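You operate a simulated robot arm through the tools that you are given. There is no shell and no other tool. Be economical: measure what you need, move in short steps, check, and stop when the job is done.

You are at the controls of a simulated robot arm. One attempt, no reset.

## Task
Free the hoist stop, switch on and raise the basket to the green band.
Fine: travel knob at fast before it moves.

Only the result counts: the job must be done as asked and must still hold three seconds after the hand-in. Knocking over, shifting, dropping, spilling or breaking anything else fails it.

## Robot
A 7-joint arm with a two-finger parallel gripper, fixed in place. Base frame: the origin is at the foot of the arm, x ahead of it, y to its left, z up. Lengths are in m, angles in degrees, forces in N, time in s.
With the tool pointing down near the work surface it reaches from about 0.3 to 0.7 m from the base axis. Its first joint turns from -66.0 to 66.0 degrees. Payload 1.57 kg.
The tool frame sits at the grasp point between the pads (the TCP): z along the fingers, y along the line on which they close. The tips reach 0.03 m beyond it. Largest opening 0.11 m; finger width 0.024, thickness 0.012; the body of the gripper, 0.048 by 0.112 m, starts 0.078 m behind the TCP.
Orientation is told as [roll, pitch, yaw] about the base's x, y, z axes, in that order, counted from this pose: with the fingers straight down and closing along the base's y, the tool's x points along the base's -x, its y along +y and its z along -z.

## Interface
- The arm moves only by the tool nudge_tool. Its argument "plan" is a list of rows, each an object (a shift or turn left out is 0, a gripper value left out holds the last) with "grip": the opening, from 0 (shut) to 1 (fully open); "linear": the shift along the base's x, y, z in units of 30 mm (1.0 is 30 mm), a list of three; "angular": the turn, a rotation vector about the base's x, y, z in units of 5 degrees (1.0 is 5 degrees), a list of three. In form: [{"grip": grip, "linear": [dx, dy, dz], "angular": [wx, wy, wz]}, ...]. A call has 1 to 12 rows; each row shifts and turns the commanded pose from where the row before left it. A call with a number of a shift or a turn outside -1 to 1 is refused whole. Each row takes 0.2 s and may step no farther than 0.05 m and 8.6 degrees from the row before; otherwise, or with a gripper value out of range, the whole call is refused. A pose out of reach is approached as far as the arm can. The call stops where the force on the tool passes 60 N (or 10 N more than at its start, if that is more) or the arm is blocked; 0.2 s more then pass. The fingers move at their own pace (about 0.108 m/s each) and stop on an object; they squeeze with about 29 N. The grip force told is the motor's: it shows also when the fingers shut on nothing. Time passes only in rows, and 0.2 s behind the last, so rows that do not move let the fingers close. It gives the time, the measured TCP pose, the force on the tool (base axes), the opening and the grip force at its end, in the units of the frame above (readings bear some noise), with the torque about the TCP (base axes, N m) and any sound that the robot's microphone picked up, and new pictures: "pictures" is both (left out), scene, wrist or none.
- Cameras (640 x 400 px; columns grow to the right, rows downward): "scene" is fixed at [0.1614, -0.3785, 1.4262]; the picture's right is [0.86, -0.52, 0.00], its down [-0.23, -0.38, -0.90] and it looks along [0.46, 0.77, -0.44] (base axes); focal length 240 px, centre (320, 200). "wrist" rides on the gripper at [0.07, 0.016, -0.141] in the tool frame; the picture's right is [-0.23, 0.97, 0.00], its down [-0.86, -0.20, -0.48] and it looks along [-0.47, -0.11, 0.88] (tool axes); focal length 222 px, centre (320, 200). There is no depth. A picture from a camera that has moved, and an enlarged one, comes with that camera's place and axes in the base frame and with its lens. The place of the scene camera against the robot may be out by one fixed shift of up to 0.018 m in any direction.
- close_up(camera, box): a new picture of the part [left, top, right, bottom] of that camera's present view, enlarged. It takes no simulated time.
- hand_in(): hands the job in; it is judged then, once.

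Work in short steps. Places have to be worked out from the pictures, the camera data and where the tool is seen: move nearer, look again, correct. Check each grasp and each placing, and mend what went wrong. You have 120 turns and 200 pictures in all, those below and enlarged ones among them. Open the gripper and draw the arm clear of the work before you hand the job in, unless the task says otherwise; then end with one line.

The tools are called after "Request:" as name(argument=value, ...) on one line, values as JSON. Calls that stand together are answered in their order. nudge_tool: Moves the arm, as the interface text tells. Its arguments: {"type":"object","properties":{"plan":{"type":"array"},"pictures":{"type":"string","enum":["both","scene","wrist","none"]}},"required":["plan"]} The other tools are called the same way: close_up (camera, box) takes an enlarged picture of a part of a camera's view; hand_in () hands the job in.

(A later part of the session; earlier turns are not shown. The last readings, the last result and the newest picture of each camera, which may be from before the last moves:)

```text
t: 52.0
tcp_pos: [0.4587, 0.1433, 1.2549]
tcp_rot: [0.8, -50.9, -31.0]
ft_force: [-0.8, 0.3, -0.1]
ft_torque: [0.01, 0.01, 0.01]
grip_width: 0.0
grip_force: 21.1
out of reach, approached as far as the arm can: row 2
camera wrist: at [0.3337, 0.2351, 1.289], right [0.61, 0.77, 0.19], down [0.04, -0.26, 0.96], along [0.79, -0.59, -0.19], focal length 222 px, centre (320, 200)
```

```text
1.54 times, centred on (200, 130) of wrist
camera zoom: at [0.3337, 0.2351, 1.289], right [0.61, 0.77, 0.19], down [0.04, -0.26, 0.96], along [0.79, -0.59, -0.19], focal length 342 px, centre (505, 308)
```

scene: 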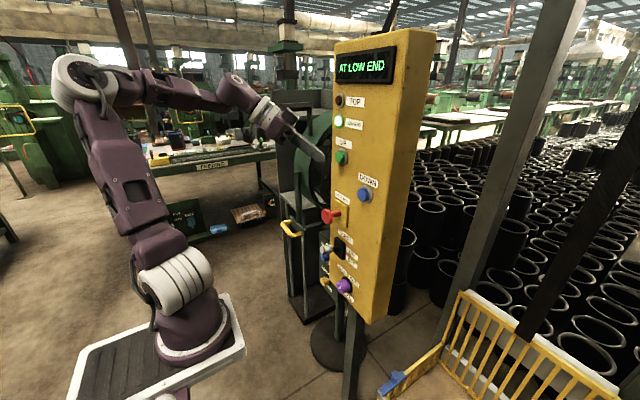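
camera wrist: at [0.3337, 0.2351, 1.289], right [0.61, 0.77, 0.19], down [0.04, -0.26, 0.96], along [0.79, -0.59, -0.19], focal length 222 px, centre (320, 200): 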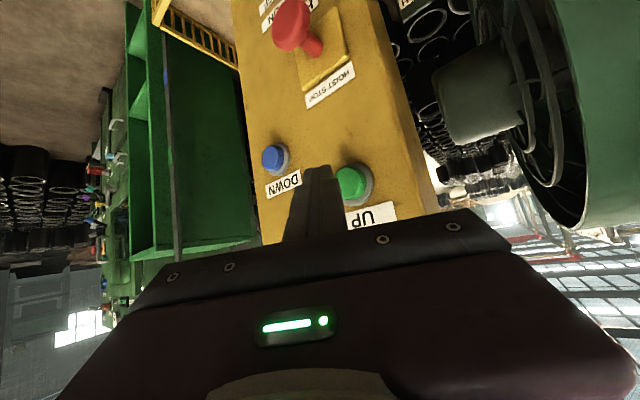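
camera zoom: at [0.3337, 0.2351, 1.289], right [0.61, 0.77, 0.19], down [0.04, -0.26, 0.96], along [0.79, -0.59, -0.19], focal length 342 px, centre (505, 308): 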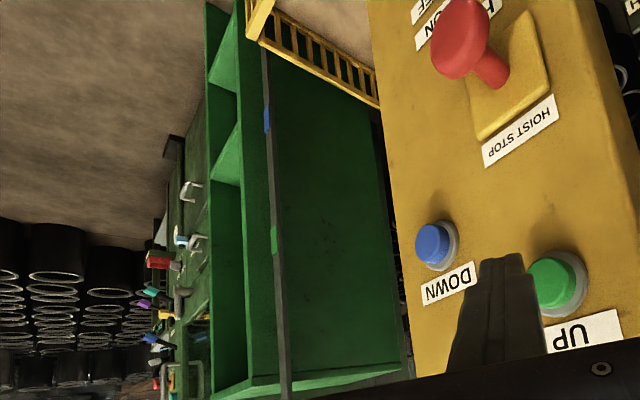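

It's at a reach limit with this pitch. I'll pitch down 10°, which freed movement before, and retry the advance.

Request:
nudge_tool(plan=[{"angular": [0.51, 0.85, 0]}, {"angular": [0.51, 0.85, 0], "linear": [0, 0, 0.15]}, {"linear": [0.4, 0, 0]}, {}])

Request:
close_up(camera="scene", box=[310, 110, 380, 190])

```text
t: 53.0
tcp_pos: [0.452, 0.1357, 1.2727]
tcp_rot: [4.1, -46.6, -33.4]
ft_force: [-0.1, -0.5, -0.2]
ft_torque: [0.04, -0.02, -0.01]
grip_width: 0.0003
grip_force: 21.2
out of reach, approached as far as the arm can: row 1, 2
camera wrist: at [0.3304, 0.2238, 1.3207], right [0.62, 0.75, 0.21], down [0.08, -0.33, 0.94], along [0.78, -0.57, -0.27], focal length 222 px, centre (320, 200)
```

scene: 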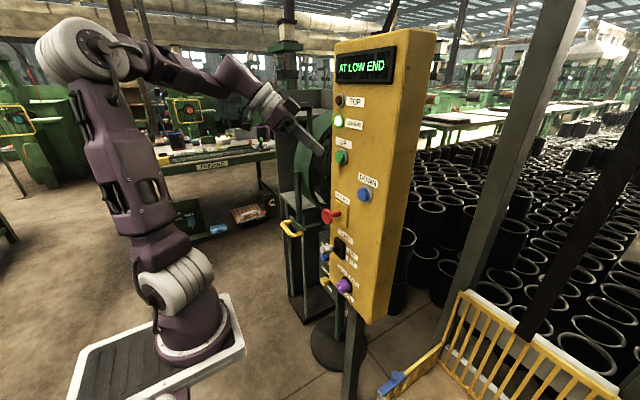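
wrist: 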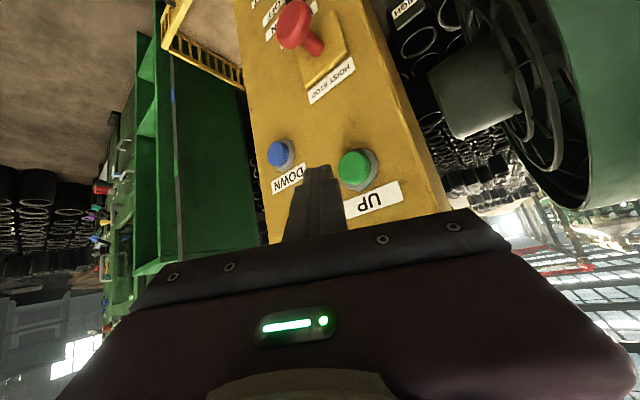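

```text
5.00 times, centred on (345, 150) of scene
camera zoom: at [0.1614, -0.3785, 1.4262], right [0.86, -0.52, 0.0], down [-0.23, -0.38, -0.9], along [0.46, 0.77, -0.44], focal length 1200 px, centre (195, 450)
```

zoom: 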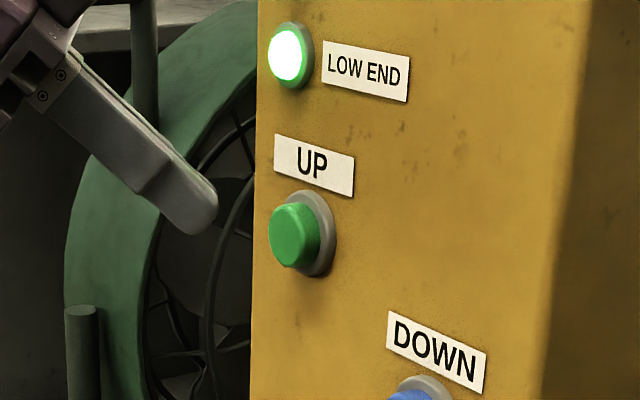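

The last row was reachable. I'll advance towards the button, correcting +y and −z.

Request:
nudge_tool(plan=[{"linear": [0.4, 0.1, -0.1]}, {"linear": [0.4, 0.15, -0.15]}, {"linear": [0.2, 0.1, -0.2]}, {}])

Request:
close_up(camera="scene", box=[310, 110, 380, 190])

```text
t: 54.0
tcp_pos: [0.4667, 0.1373, 1.2721]
tcp_rot: [4.1, -46.8, -33.5]
ft_force: [0.3, 0.5, -0.5]
ft_torque: [-0.04, -0.02, -0.03]
grip_width: 0.0
grip_force: 21.4
out of reach, approached as far as the arm can: row 2, 3
camera wrist: at [0.3424, 0.2268, 1.3185], right [0.62, 0.75, 0.21], down [0.08, -0.33, 0.94], along [0.78, -0.57, -0.27], focal length 222 px, centre (320, 200)
```

scene: 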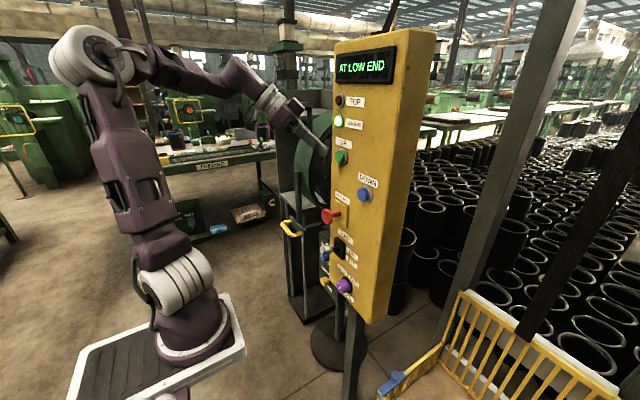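
wrist: 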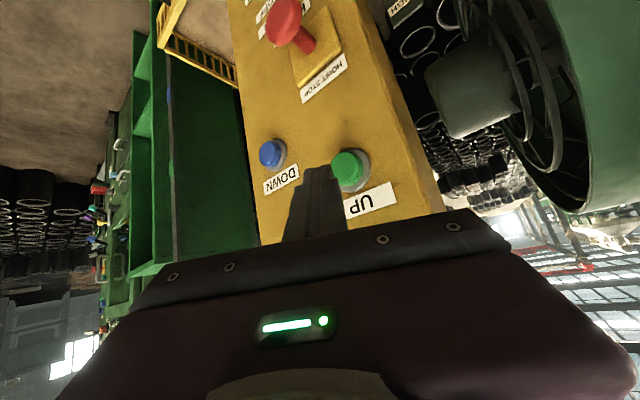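

```text
5.00 times, centred on (345, 150) of scene
camera zoom: at [0.1614, -0.3785, 1.4262], right [0.86, -0.52, 0.0], down [-0.23, -0.38, -0.9], along [0.46, 0.77, -0.44], focal length 1200 px, centre (195, 450)
```

zoom: 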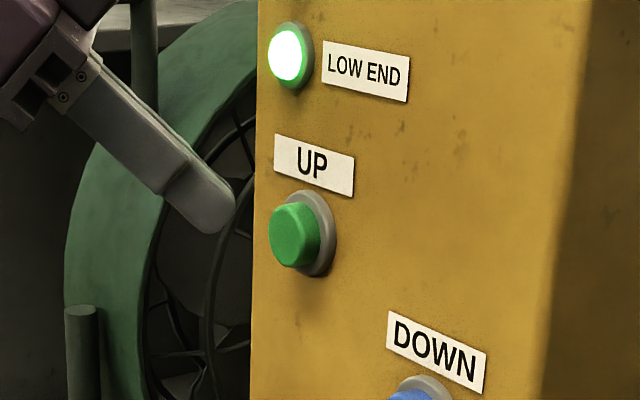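

I'll back off slightly, pitch further down to about −30°, and try again.

Request:
nudge_tool(plan=[{"linear": [-0.5, 0, 0.2], "angular": [0.51, 0.85, 0]}, {"angular": [0.51, 0.85, 0]}, {"angular": [0.51, 0.85, 0]}, {"angular": [0.25, 0.42, 0]}, {"linear": [0.4, 0, 0]}, {"linear": [0.3, 0, 0]}, {}])

Request:
close_up(camera="scene", box=[310, 110, 380, 190])

```text
t: 55.6
tcp_pos: [0.4709, 0.1397, 1.2772]
tcp_rot: [3.2, -29.4, -32.9]
ft_force: [-0.1, 1.0, 0.4]
ft_torque: [0.01, -0.02, 0.03]
grip_width: 0.0
grip_force: 21.0
out of reach, approached as far as the arm can: row 2
camera wrist: at [0.3663, 0.217, 1.3671], right [0.67, 0.72, 0.16], down [0.31, -0.47, 0.83], along [0.67, -0.51, -0.54], focal length 222 px, centre (320, 200)
```

scene: 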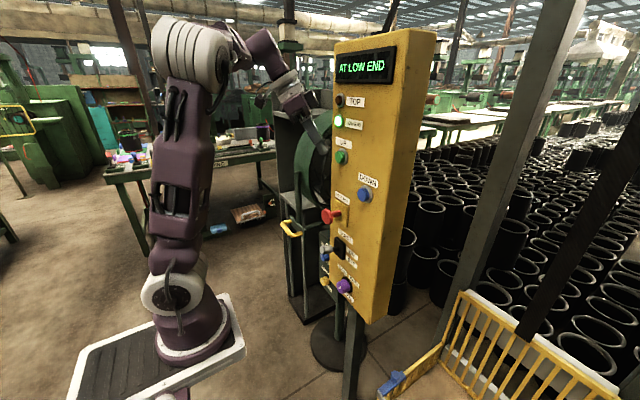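
wrist: 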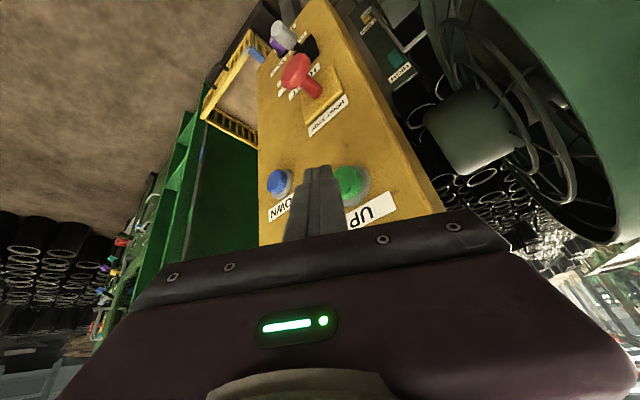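

```text
5.00 times, centred on (345, 150) of scene
camera zoom: at [0.1614, -0.3785, 1.4262], right [0.86, -0.52, 0.0], down [-0.23, -0.38, -0.9], along [0.46, 0.77, -0.44], focal length 1200 px, centre (195, 450)
```

zoom: 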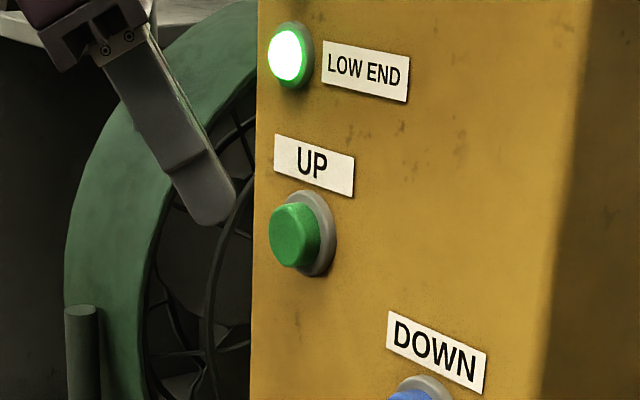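

Motion is free here, with the mast in view at the left. I'll lower by 12 mm and creep forward until contact.

Request:
nudge_tool(plan=[{"linear": [0, 0.1, -0.4]}, {"linear": [0.4, 0, 0]}, {"linear": [0.15, 0, 0]}, {}])

Request:
close_up(camera="scene", box=[310, 110, 380, 190])

Request:
close_up(camera="wrist", box=[140, 20, 400, 250])

```text
t: 56.6
tcp_pos: [0.4873, 0.1419, 1.2656]
tcp_rot: [3.2, -29.4, -33.0]
ft_force: [0.2, 0.6, -0.5]
ft_torque: [0.02, 0.0, 0.03]
grip_width: 0.0002
grip_force: 21.2
camera wrist: at [0.3823, 0.2202, 1.355], right [0.67, 0.72, 0.16], down [0.31, -0.47, 0.83], along [0.67, -0.51, -0.54], focal length 222 px, centre (320, 200)
```

scene: 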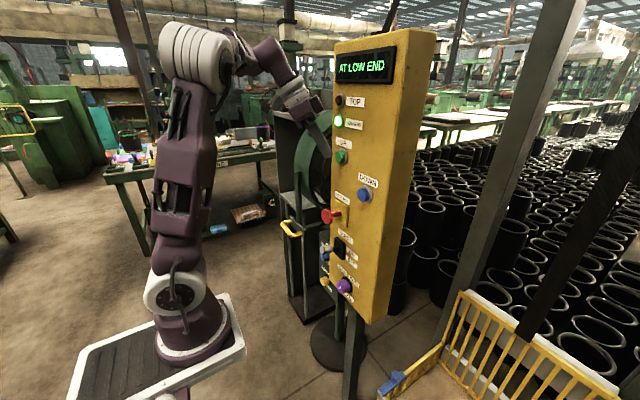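
wrist: 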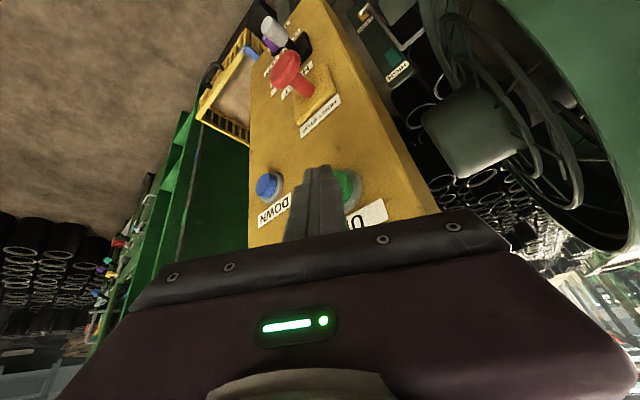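

```text
5.00 times, centred on (345, 150) of scene
camera zoom: at [0.1614, -0.3785, 1.4262], right [0.86, -0.52, 0.0], down [-0.23, -0.38, -0.9], along [0.46, 0.77, -0.44], focal length 1200 px, centre (195, 450)
```

zoom: 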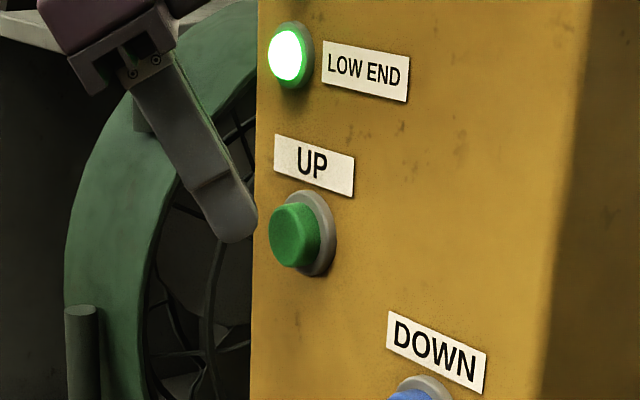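

```text
1.74 times, centred on (270, 135) of wrist
camera zoom: at [0.3823, 0.2202, 1.355], right [0.67, 0.72, 0.16], down [0.31, -0.47, 0.83], along [0.67, -0.51, -0.54], focal length 386 px, centre (407, 313)
```

zoom: 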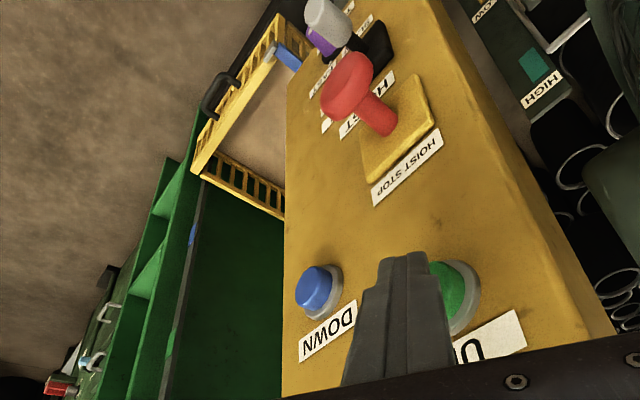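

The tip is a little to −y of the button centre. I'll shift +y 7 mm and creep forward in 3 mm steps to contact.

Request:
nudge_tool(plan=[{"linear": [0, 0.25, 0]}, {"linear": [0.3, 0, 0]}, {"linear": [0.1, 0, 0]}, {}], pictures="scene")

Request:
close_up(camera="scene", box=[310, 110, 380, 190])

```text
t: 57.6
tcp_pos: [0.4991, 0.1501, 1.2644]
tcp_rot: [3.2, -29.4, -33.1]
ft_force: [-0.6, -0.5, 0.3]
ft_torque: [0.0, -0.01, 0.01]
grip_width: 0.0
grip_force: 21.7
```

scene: 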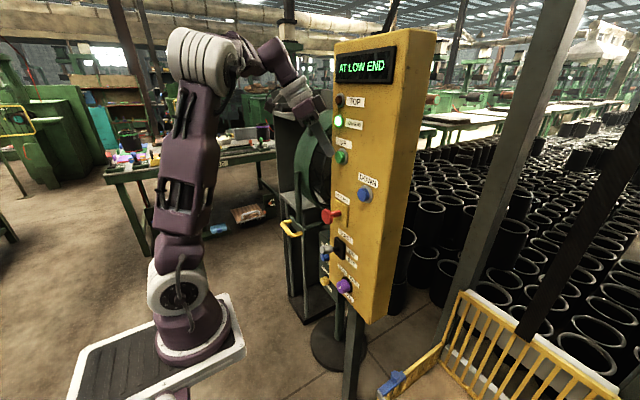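

```text
5.00 times, centred on (345, 150) of scene
camera zoom: at [0.1614, -0.3785, 1.4262], right [0.86, -0.52, 0.0], down [-0.23, -0.38, -0.9], along [0.46, 0.77, -0.44], focal length 1200 px, centre (195, 450)
```

zoom: 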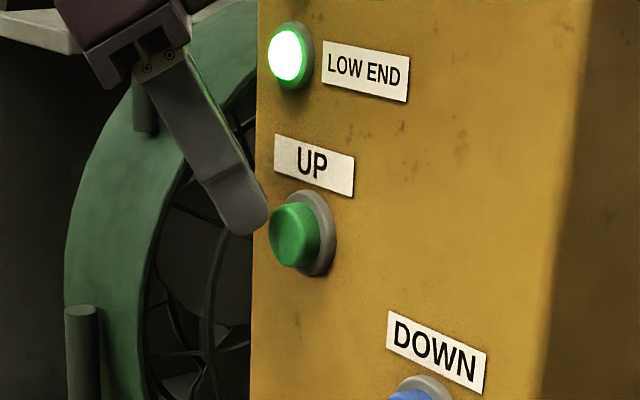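

Close. I'll lower 8 mm, shift −3 mm in y and creep in.

Request:
nudge_tool(plan=[{"linear": [0, -0.12, -0.27]}, {"linear": [0.2, 0, 0]}, {"linear": [0.1, 0, 0]}, {}], pictures="none")

Request:
close_up(camera="scene", box=[310, 50, 420, 190])

```text
t: 58.6
tcp_pos: [0.5071, 0.1457, 1.2574]
tcp_rot: [3.2, -29.2, -32.9]
ft_force: [-33.0, 3.1, 0.0]
ft_torque: [0.05, 0.65, -0.08]
grip_width: 0.0
grip_force: 20.9
heard: click
```

```text
2.86 times, centred on (365, 120) of scene
camera zoom: at [0.1601, -0.3784, 1.4264], right [0.86, -0.52, 0.0], down [-0.23, -0.38, -0.9], along [0.46, 0.77, -0.44], focal length 685 px, centre (191, 429)
```

zoom: 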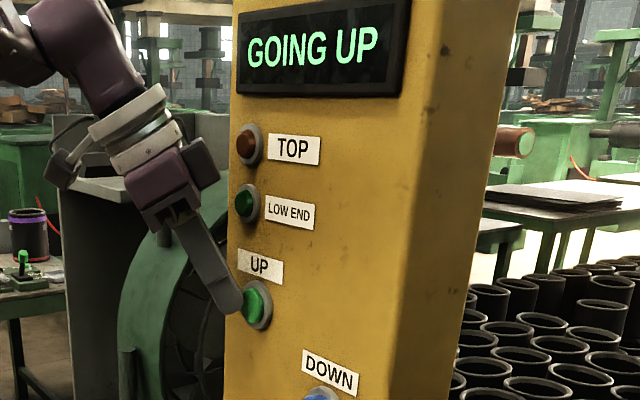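

It's GOING UP. I'll release at once to see whether it is hold-to-run and measure the travel.

Request:
nudge_tool(plan=[{"linear": [-0.35, 0, 0]}])

Request:
close_up(camera="scene", box=[310, 50, 420, 190])

Request:
close_up(camera="wrist", box=[140, 20, 400, 250])

```text
t: 59.0
tcp_pos: [0.499, 0.1445, 1.2572]
tcp_rot: [3.4, -29.7, -33.1]
ft_force: [-1.6, 1.8, 1.0]
ft_torque: [0.01, 0.04, 0.01]
grip_width: 0.0001
grip_force: 21.2
camera wrist: at [0.3939, 0.223, 1.3472], right [0.67, 0.72, 0.16], down [0.31, -0.47, 0.83], along [0.67, -0.51, -0.54], focal length 222 px, centre (320, 200)
```

scene: 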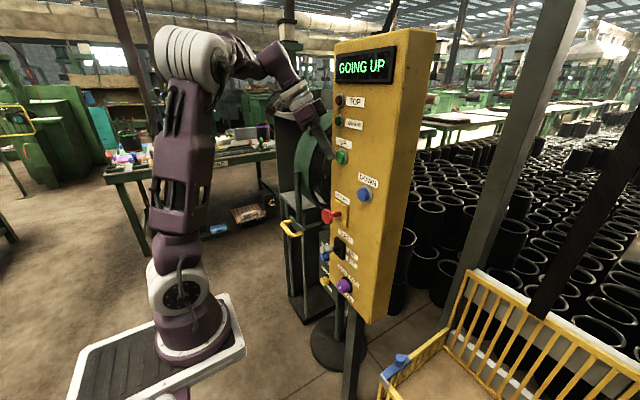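
wrist: 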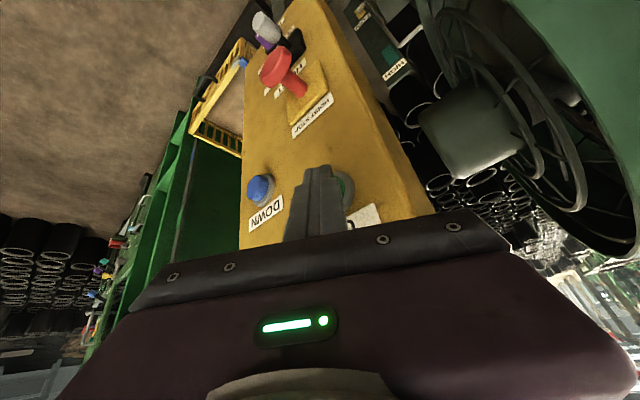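

```text
2.86 times, centred on (365, 120) of scene
camera zoom: at [0.1613, -0.3784, 1.4263], right [0.86, -0.52, 0.0], down [-0.23, -0.38, -0.9], along [0.46, 0.77, -0.44], focal length 685 px, centre (191, 429)
```

zoom: 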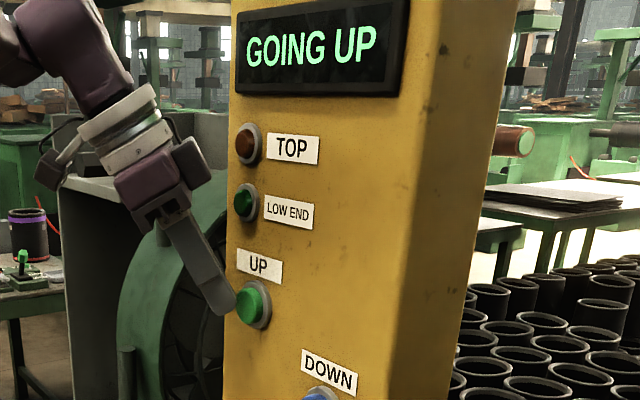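

```text
1.74 times, centred on (270, 135) of wrist
camera zoom: at [0.3939, 0.223, 1.3472], right [0.67, 0.72, 0.16], down [0.31, -0.47, 0.83], along [0.67, -0.51, -0.54], focal length 386 px, centre (407, 313)
```

zoom: 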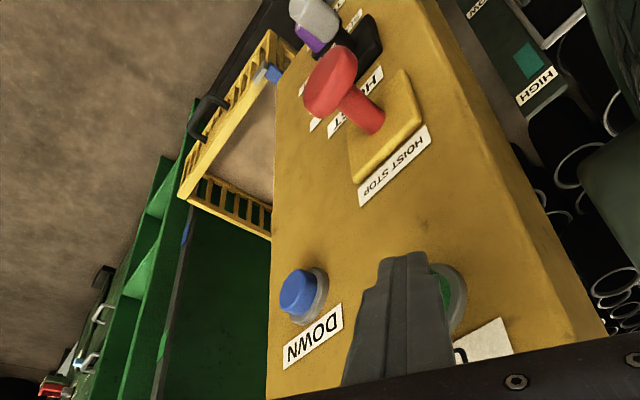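

The display still says GOING UP after release; I'll let one row pass to see if it's latched or just running down.

Request:
nudge_tool(plan=[{"linear": [-0.15, 0, 0]}], pictures="scene")

```text
t: 59.4
tcp_pos: [0.4932, 0.144, 1.257]
tcp_rot: [3.2, -29.4, -32.9]
ft_force: [0.0, -0.1, 0.6]
ft_torque: [-0.03, -0.04, 0.02]
grip_width: 0.0
grip_force: 21.0
```

scene: 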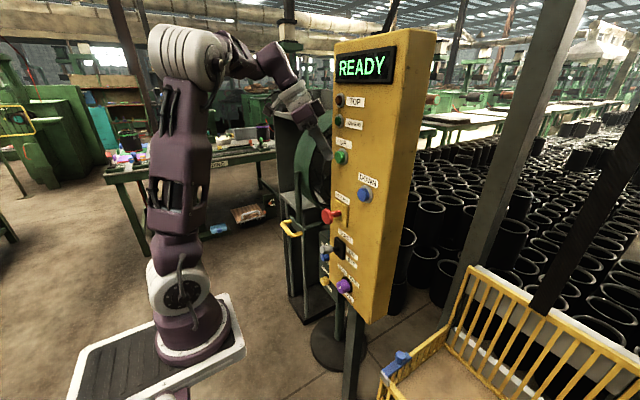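

It's hold-to-run with a short run-down; now READY. I'll look at how the basket stands relative to the mast.

Request:
close_up(camera="wrist", box=[150, 30, 310, 260])

Request:
close_up(camera="scene", box=[360, 200, 640, 400])

```text
1.74 times, centred on (230, 145) of wrist
camera zoom: at [0.3883, 0.2229, 1.3468], right [0.67, 0.72, 0.16], down [0.31, -0.47, 0.83], along [0.67, -0.51, -0.54], focal length 386 px, centre (476, 296)
```

zoom: 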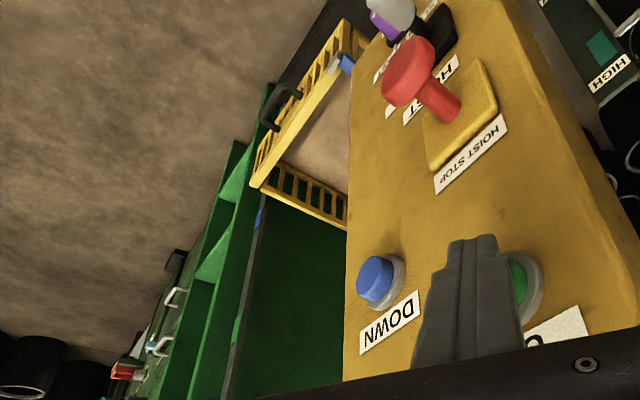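

```text
2.00 times, centred on (500, 300) of scene
camera zoom: at [0.1614, -0.3785, 1.4262], right [0.86, -0.52, 0.0], down [-0.23, -0.38, -0.9], along [0.46, 0.77, -0.44], focal length 480 px, centre (-40, 0)
```

zoom: 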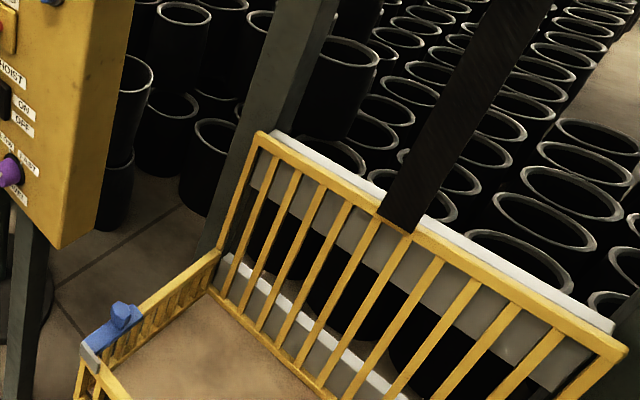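

I need to know which part of the basket indicates against the mast, so I'll back away and look from nearer the mast.

Request:
nudge_tool(plan=[{"linear": [-0.9, 0, 0]}, {"linear": [-0.9, -0.3, 0]}, {"linear": [-0.9, -0.9, 0], "angular": [-0.51, -0.85, 0]}, {"linear": [-0.9, -0.9, 0], "angular": [-0.51, -0.85, 0]}, {"linear": [0, -1, 0], "angular": [-0.51, -0.85, 0]}, {"linear": [0, -1, 0]}, {"linear": [0, -1, 0]}, {"linear": [0, -1, 0]}, {"linear": [0, -1, 0]}, {"linear": [0, -1, 0]}, {"linear": [0, -1, 0]}, {}], pictures="wrist")

Request:
close_up(camera="wrist", box=[130, 0, 450, 200])

```text
t: 62.0
tcp_pos: [0.3837, -0.1299, 1.259]
tcp_rot: [3.9, -44.3, -33.5]
ft_force: [-0.8, 1.3, 0.3]
ft_torque: [0.01, -0.01, -0.02]
grip_width: 0.0
grip_force: 21.0
camera wrist: at [0.2633, -0.0417, 1.3108], right [0.63, 0.75, 0.21], down [0.11, -0.35, 0.93], along [0.77, -0.56, -0.31], focal length 222 px, centre (320, 200)
```

wrist: 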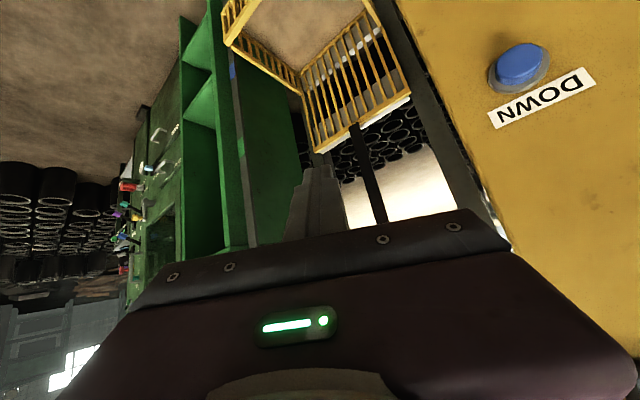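

```text
2.00 times, centred on (290, 100) of wrist
camera zoom: at [0.2633, -0.0417, 1.3108], right [0.63, 0.75, 0.21], down [0.11, -0.35, 0.93], along [0.77, -0.56, -0.31], focal length 444 px, centre (380, 400)
```

zoom: 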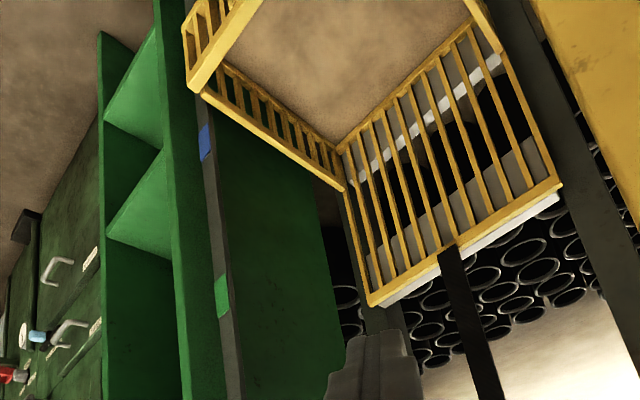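

The mast is right beside the basket's front-left corner (rim there ≈ z 0.58; blue 0.605, green 0.915). I'll zoom in for a pointer on the basket near the mast.

Request:
close_up(camera="wrist", box=[205, 0, 305, 70])

Request:
nudge_tool(plan=[{"linear": [0, -0.8, 0], "angular": [0.51, 0.85, 0]}, {"linear": [0, -0.8, 0], "angular": [0.51, 0.85, 0]}, {"linear": [0, -0.8, 0], "angular": [0.51, 0.85, 0]}, {"linear": [0, -0.5, 0], "angular": [0, 0, -1]}, {}], pictures="wrist")

Request:
close_up(camera="wrist", box=[200, 20, 360, 120])

```text
5.71 times, centred on (255, 35) of wrist
camera zoom: at [0.2633, -0.0417, 1.3108], right [0.63, 0.75, 0.21], down [0.11, -0.35, 0.93], along [0.77, -0.56, -0.31], focal length 1269 px, centre (691, 1143)
```

zoom: 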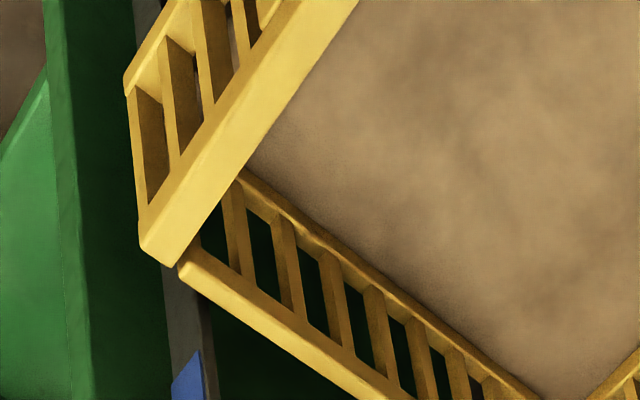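

```text
t: 63.2
tcp_pos: [0.3827, -0.2151, 1.255]
tcp_rot: [3.2, -29.3, -37.9]
ft_force: [0.0, 0.7, 0.2]
ft_torque: [-0.01, -0.02, 0.01]
grip_width: 0.0
grip_force: 21.3
camera wrist: at [0.2862, -0.1281, 1.3454], right [0.73, 0.66, 0.16], down [0.27, -0.5, 0.83], along [0.62, -0.56, -0.54], focal length 222 px, centre (320, 200)
```

wrist: 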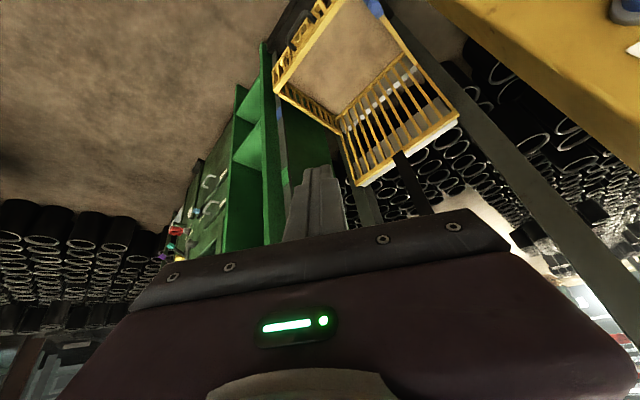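

```text
4.00 times, centred on (280, 70) of wrist
camera zoom: at [0.2862, -0.1281, 1.3454], right [0.73, 0.66, 0.16], down [0.27, -0.5, 0.83], along [0.62, -0.56, -0.54], focal length 888 px, centre (480, 720)
```

zoom: 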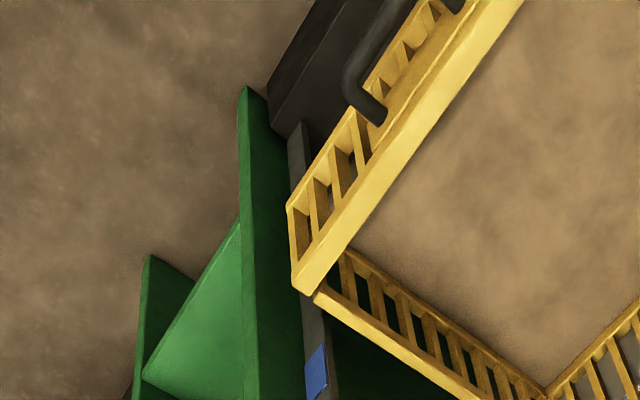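

There's no separate pointer; the rim's side rail runs right past the mast, so the rim is what meets the band (travel so far about 0.115 m, about 0.32 m to go). I'll return to the UP button for measured presses.

Request:
nudge_tool(plan=[{"linear": [0, 1, 0], "angular": [0, 0, 1]}, {"linear": [0, 1, 0]}, {"linear": [0, 1, 0]}, {"linear": [0, 1, 0]}, {"linear": [0, 1, 0]}, {"linear": [0, 1, 0]}, {"linear": [0, 1, 0]}, {"linear": [0, 1, 0]}, {"linear": [0, 1, 0]}, {"linear": [0, 1, 0]}, {"linear": [0, 1, 0]}, {"linear": [0.6, 0.95, 0]}], pictures="none")

Request:
nudge_tool(plan=[{"linear": [0.9, 0, 0]}, {"linear": [0.9, 0, 0]}, {"linear": [0.6, 0, 0]}, {}], pictures="scene")

```text
t: 65.8
tcp_pos: [0.4035, 0.1455, 1.2599]
tcp_rot: [3.3, -29.4, -33.0]
ft_force: [0.5, -0.6, 0.8]
ft_torque: [-0.02, 0.02, -0.01]
grip_width: 0.0002
grip_force: 21.2
```

```text
t: 66.8
tcp_pos: [0.4745, 0.1445, 1.2571]
tcp_rot: [3.2, -29.4, -32.9]
ft_force: [-0.5, 0.1, 0.0]
ft_torque: [0.0, 0.0, 0.02]
grip_width: 0.0001
grip_force: 21.0
```

scene: 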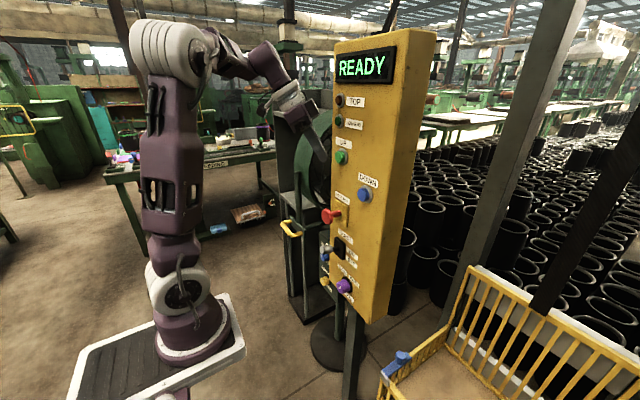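

I'm at the pre-press point. I'll press: advance to 0.509, hold one row, and withdraw 15 mm.

Request:
nudge_tool(plan=[{"linear": [0.65, 0, 0]}, {"linear": [0.5, 0, 0]}, {}, {"linear": [-0.5, 0, 0]}, {}])

Request:
close_up(camera="wrist", box=[150, 30, 310, 260])

```text
t: 68.0
tcp_pos: [0.4956, 0.1452, 1.2581]
tcp_rot: [3.2, -29.5, -33.1]
ft_force: [-0.1, -0.5, 0.2]
ft_torque: [0.0, -0.01, 0.03]
grip_width: 0.0
grip_force: 21.2
heard: click
camera wrist: at [0.3903, 0.2227, 1.348], right [0.67, 0.72, 0.16], down [0.31, -0.47, 0.83], along [0.67, -0.51, -0.54], focal length 222 px, centre (320, 200)
```

scene: 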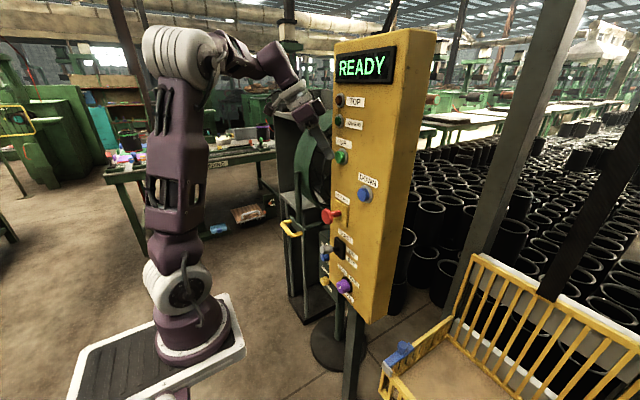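
wrist: 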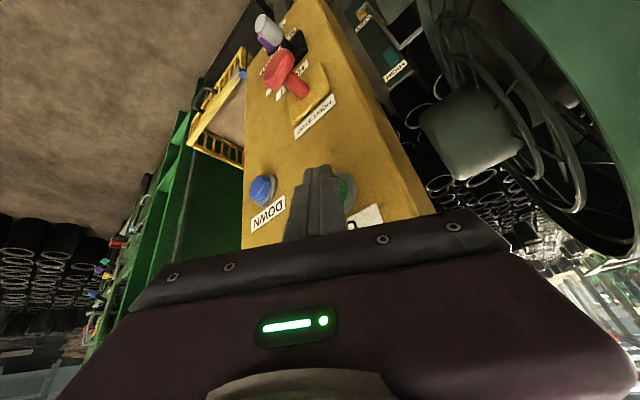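

```text
1.74 times, centred on (230, 145) of wrist
camera zoom: at [0.3903, 0.2227, 1.348], right [0.67, 0.72, 0.16], down [0.31, -0.47, 0.83], along [0.67, -0.51, -0.54], focal length 386 px, centre (476, 296)
```

zoom: 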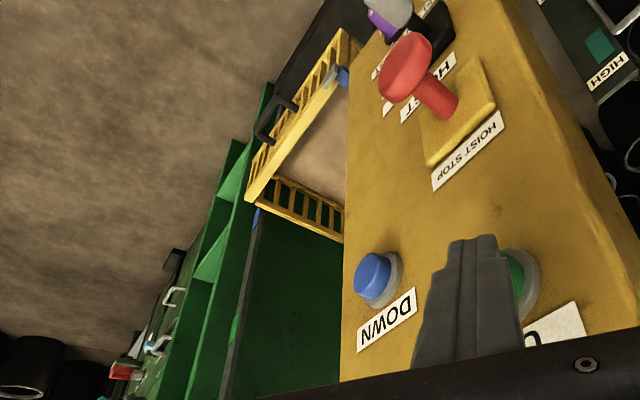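

That press raised the rim to about 0.636. I'll now press with 4 hold rows to find the speed.

Request:
nudge_tool(plan=[{"linear": [0.45, 0, 0]}, {}, {}, {}, {}, {"linear": [-0.5, 0, 0]}, {}])

Request:
close_up(camera="wrist", box=[150, 30, 310, 260])

```text
t: 69.6
tcp_pos: [0.4913, 0.1443, 1.257]
tcp_rot: [3.3, -29.5, -33.0]
ft_force: [-1.0, 0.0, -0.1]
ft_torque: [-0.01, 0.03, -0.02]
grip_width: 0.0
grip_force: 20.6
heard: click
camera wrist: at [0.3881, 0.2221, 1.3471], right [0.67, 0.72, 0.16], down [0.31, -0.47, 0.83], along [0.67, -0.51, -0.54], focal length 222 px, centre (320, 200)
```

scene: 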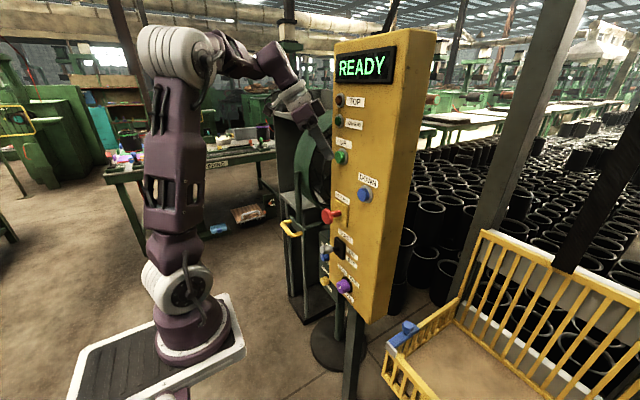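
wrist: 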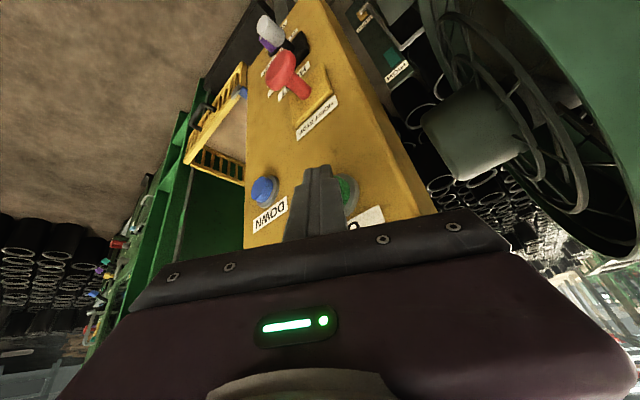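

```text
1.74 times, centred on (230, 145) of wrist
camera zoom: at [0.3881, 0.2221, 1.3471], right [0.67, 0.72, 0.16], down [0.31, -0.47, 0.83], along [0.67, -0.51, -0.54], focal length 386 px, centre (476, 296)
```

zoom: 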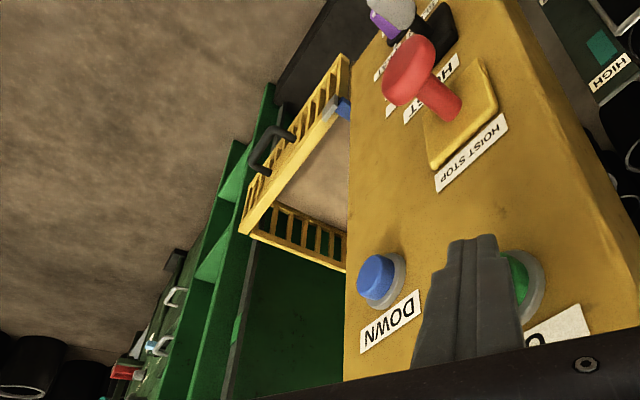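

The speed is about 0.1 m/s (0.02 m per row) and the rim is now at about 0.73. I need about 0.18 m more; I'll press with 7 hold rows, landing slightly short, then inspect.

Request:
nudge_tool(plan=[{"linear": [0.55, 0, 0]}, {}, {}, {}, {}, {}, {}, {}, {"linear": [-0.5, 0, 0]}, {}])

Request:
close_up(camera="wrist", box=[150, 30, 310, 260])

```text
t: 71.8
tcp_pos: [0.4942, 0.1429, 1.2566]
tcp_rot: [3.2, -29.6, -33.1]
ft_force: [0.2, 0.5, 0.0]
ft_torque: [0.02, -0.01, -0.03]
grip_width: 0.0
grip_force: 21.0
heard: click
camera wrist: at [0.3904, 0.2215, 1.3472], right [0.67, 0.72, 0.16], down [0.31, -0.47, 0.83], along [0.67, -0.51, -0.54], focal length 222 px, centre (320, 200)
```

scene: 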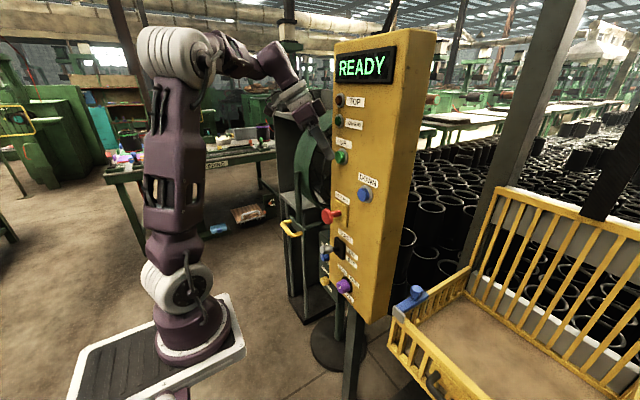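
wrist: 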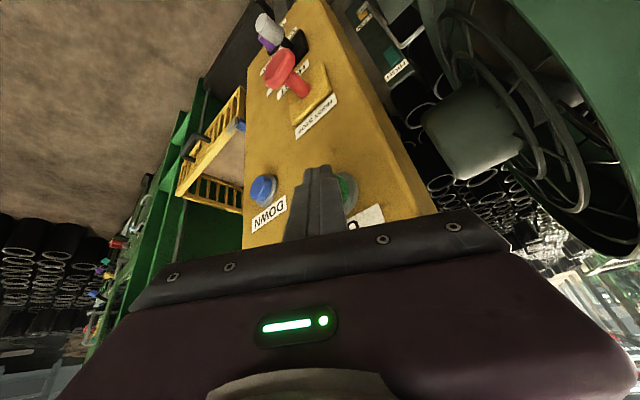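

```text
1.74 times, centred on (230, 145) of wrist
camera zoom: at [0.3904, 0.2215, 1.3472], right [0.67, 0.72, 0.16], down [0.31, -0.47, 0.83], along [0.67, -0.51, -0.54], focal length 386 px, centre (476, 296)
```

zoom: 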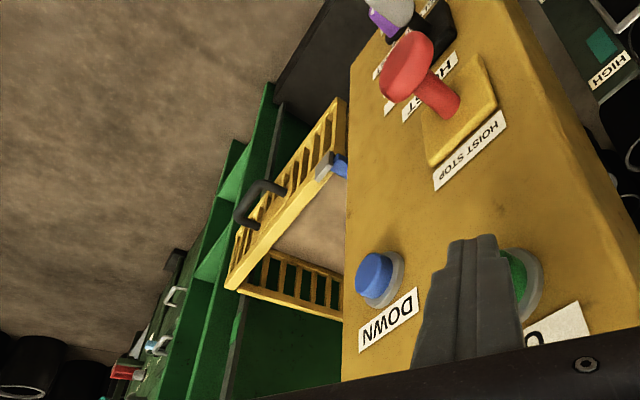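

The rim is now at about 0.87, close to the band. I'll back away to a view position to judge it against the mast.

Request:
nudge_tool(plan=[{"linear": [-0.9, 0, 0]}, {"linear": [-0.9, -0.3, 0]}, {"linear": [-0.9, -0.9, 0], "angular": [-0.51, -0.85, 0]}, {"linear": [-0.9, -0.9, 0], "angular": [-0.51, -0.85, 0]}, {"linear": [0, -1, 0], "angular": [-0.51, -0.85, 0]}, {"linear": [0, -1, 0]}, {"linear": [0, -1, 0]}, {"linear": [0, -1, 0]}, {"linear": [0, -1, 0]}, {"linear": [0, -1, 0]}, {"linear": [0, -1, 0]}, {}], pictures="wrist")

Request:
close_up(camera="wrist", box=[170, 40, 330, 200])

```text
t: 74.4
tcp_pos: [0.3889, -0.1302, 1.2582]
tcp_rot: [3.9, -44.4, -33.4]
ft_force: [-0.2, 0.3, 0.8]
ft_torque: [-0.01, 0.02, -0.01]
grip_width: 0.0
grip_force: 21.4
camera wrist: at [0.2679, -0.0423, 1.3111], right [0.63, 0.75, 0.21], down [0.11, -0.35, 0.93], along [0.77, -0.56, -0.31], focal length 222 px, centre (320, 200)
```

wrist: 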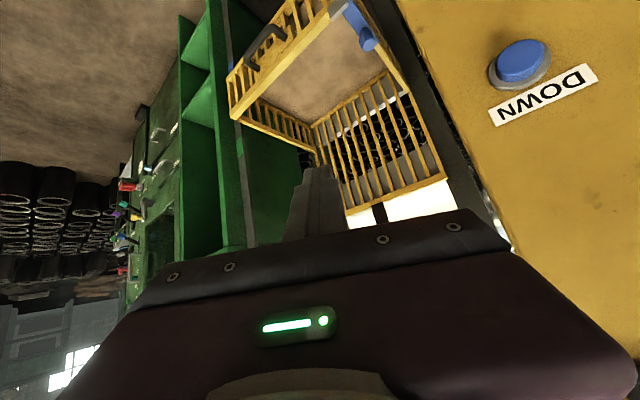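

```text
2.50 times, centred on (250, 120) of wrist
camera zoom: at [0.2679, -0.0423, 1.3111], right [0.63, 0.75, 0.21], down [0.11, -0.35, 0.93], along [0.77, -0.56, -0.31], focal length 555 px, centre (495, 400)
```

zoom: 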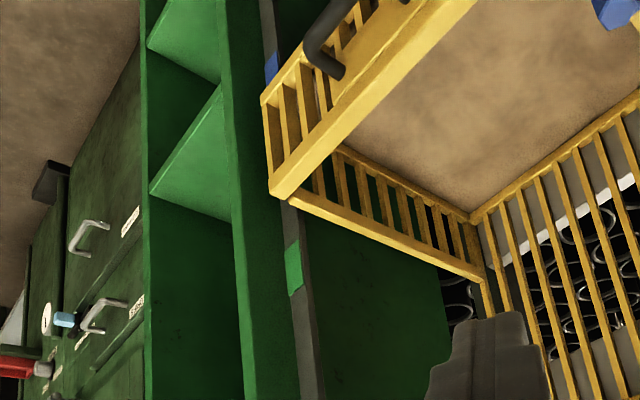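

The band spans z ≈ 0.880–0.953 (centre 0.916) and the rim is at ≈ 0.88. Before the last lift I'll look from further to −y for any mark on the basket's outer side.

Request:
nudge_tool(plan=[{"linear": [-0.8, -0.6, 0]}, {"linear": [-0.6, -1, 0]}, {"linear": [-0.6, -1, 0]}, {"linear": [0, -1, 0]}, {"linear": [0, -1, 0]}, {"linear": [0, -1, 0], "angular": [0, 0, 1]}, {"linear": [0, -1, 0], "angular": [0, 0, 1]}, {"linear": [0, -1, 0], "angular": [0, 0, 1]}, {"linear": [0, -1, 0], "angular": [0, 0, 1]}, {"linear": [0, -1, 0]}, {"linear": [0, -1, 0]}, {}], pictures="wrist")

Request:
close_up(camera="wrist", box=[170, 0, 430, 200])

```text
t: 77.2
tcp_pos: [0.3693, -0.4003, 1.2788]
tcp_rot: [-2.1, -42.3, -2.0]
ft_force: [-0.4, 0.1, -0.4]
ft_torque: [0.0, -0.01, 0.02]
grip_width: 0.0001
grip_force: 21.3
stopped in row 12: the arm was blocked; the commanded pose is now the measured one
camera wrist: at [0.2234, -0.3741, 1.3345], right [0.23, 0.97, 0.13], down [0.3, -0.19, 0.94], along [0.93, -0.17, -0.33], focal length 222 px, centre (320, 200)
```

wrist: 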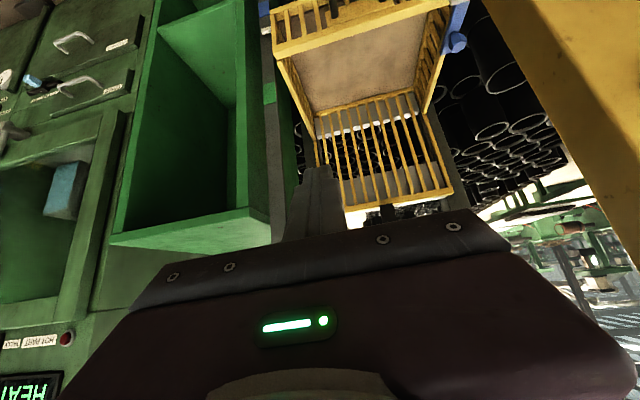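

```text
2.00 times, centred on (300, 100) of wrist
camera zoom: at [0.2234, -0.3741, 1.3345], right [0.23, 0.97, 0.13], down [0.3, -0.19, 0.94], along [0.93, -0.17, -0.33], focal length 444 px, centre (360, 400)
```

zoom: 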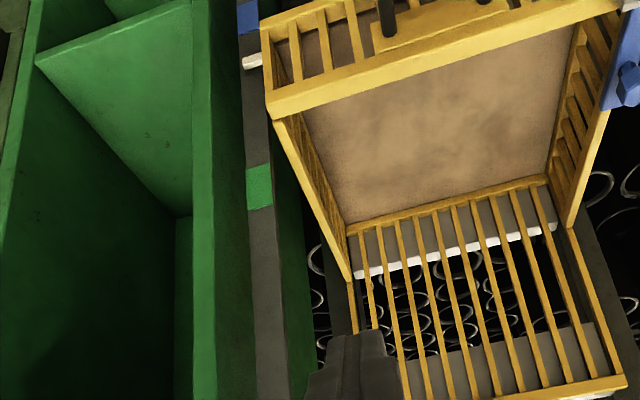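

Very useful: a white pointer on the basket runs on the mast, currently at z ≈ 0.70, between blue and green. So about 0.20 m more is needed. I'll return to UP.

Request:
nudge_tool(plan=[{"linear": [0, 1, 0]}, {"linear": [0, 1, 0], "angular": [0, 0, -1]}, {"linear": [0, 1, 0], "angular": [0, 0, -1]}, {"linear": [0, 1, 0], "angular": [0, 0, -1]}, {"linear": [0, 1, 0], "angular": [0, 0, -1]}, {"linear": [0, 1, 0], "angular": [0, 0, -1]}, {"linear": [0, 1, 0], "angular": [0, 0, -1]}, {"linear": [0, 1, 0], "angular": [0.51, 0.85, 0]}, {"linear": [0, 1, 0], "angular": [0.51, 0.85, 0]}, {"linear": [0, 1, 0], "angular": [0.3, 0.5, 0]}, {"linear": [0, 1, 0]}, {"linear": [0, 1, 0]}], pictures="none")

Request:
nudge_tool(plan=[{"linear": [0, 1, -0.2]}, {"linear": [0, 1, -0.2]}, {"linear": [0, 1, -0.2]}, {"linear": [0, 1, 0]}, {"linear": [0.5, 1, 0]}, {"linear": [0.5, 0.8, 0]}, {}])

```text
t: 79.8
tcp_pos: [0.3681, -0.0419, 1.2736]
tcp_rot: [-2.0, -29.6, -32.4]
ft_force: [-0.4, 0.5, -0.4]
ft_torque: [-0.02, -0.02, -0.01]
grip_width: 0.0
grip_force: 20.3
```

```text
t: 81.4
tcp_pos: [0.396, 0.1329, 1.2562]
tcp_rot: [-2.0, -29.6, -32.3]
ft_force: [-0.2, 1.0, 0.5]
ft_torque: [0.07, -0.02, 0.0]
grip_width: 0.0
grip_force: 21.5
camera wrist: at [0.2986, 0.2196, 1.3449], right [0.7, 0.71, 0.08], down [0.33, -0.42, 0.84], along [0.63, -0.57, -0.53], focal length 222 px, centre (320, 200)
```

scene: 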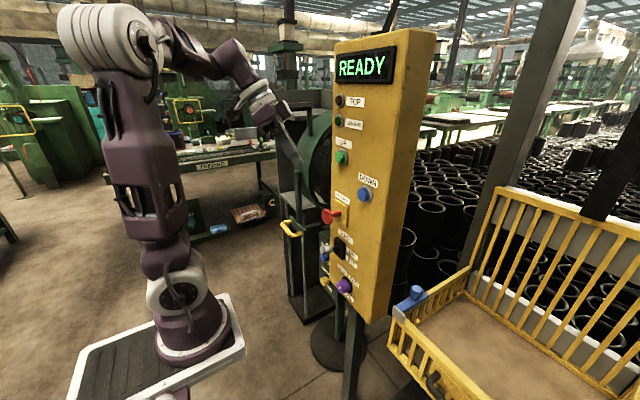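
wrist: 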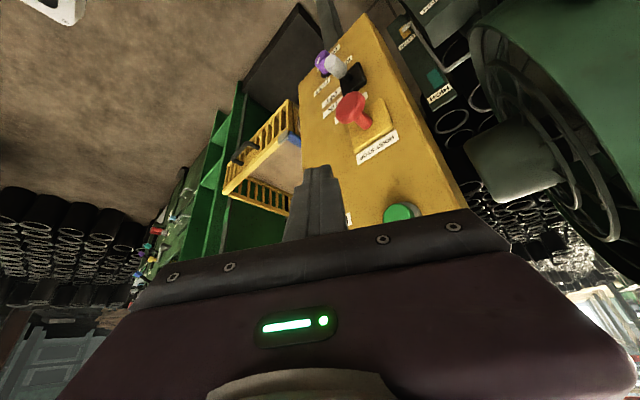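

I'm moving to the pre-press point.

Request:
nudge_tool(plan=[{"linear": [0.9, 0.37, 0.03]}, {"linear": [0.9, 0, 0]}, {"linear": [0.9, 0, 0]}, {}], pictures="none")

Request:
close_up(camera="scene", box=[310, 110, 380, 190])

```text
t: 82.4
tcp_pos: [0.4778, 0.1421, 1.2581]
tcp_rot: [-2.0, -29.5, -32.4]
ft_force: [0.2, 1.2, 0.7]
ft_torque: [0.01, -0.02, 0.01]
grip_width: 0.0
grip_force: 21.3
```

```text
5.00 times, centred on (345, 150) of scene
camera zoom: at [0.1614, -0.3785, 1.4262], right [0.86, -0.52, 0.0], down [-0.23, -0.38, -0.9], along [0.46, 0.77, -0.44], focal length 1200 px, centre (195, 450)
```

zoom: 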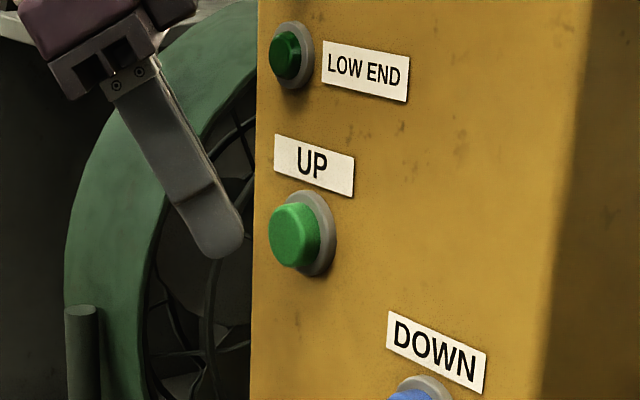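

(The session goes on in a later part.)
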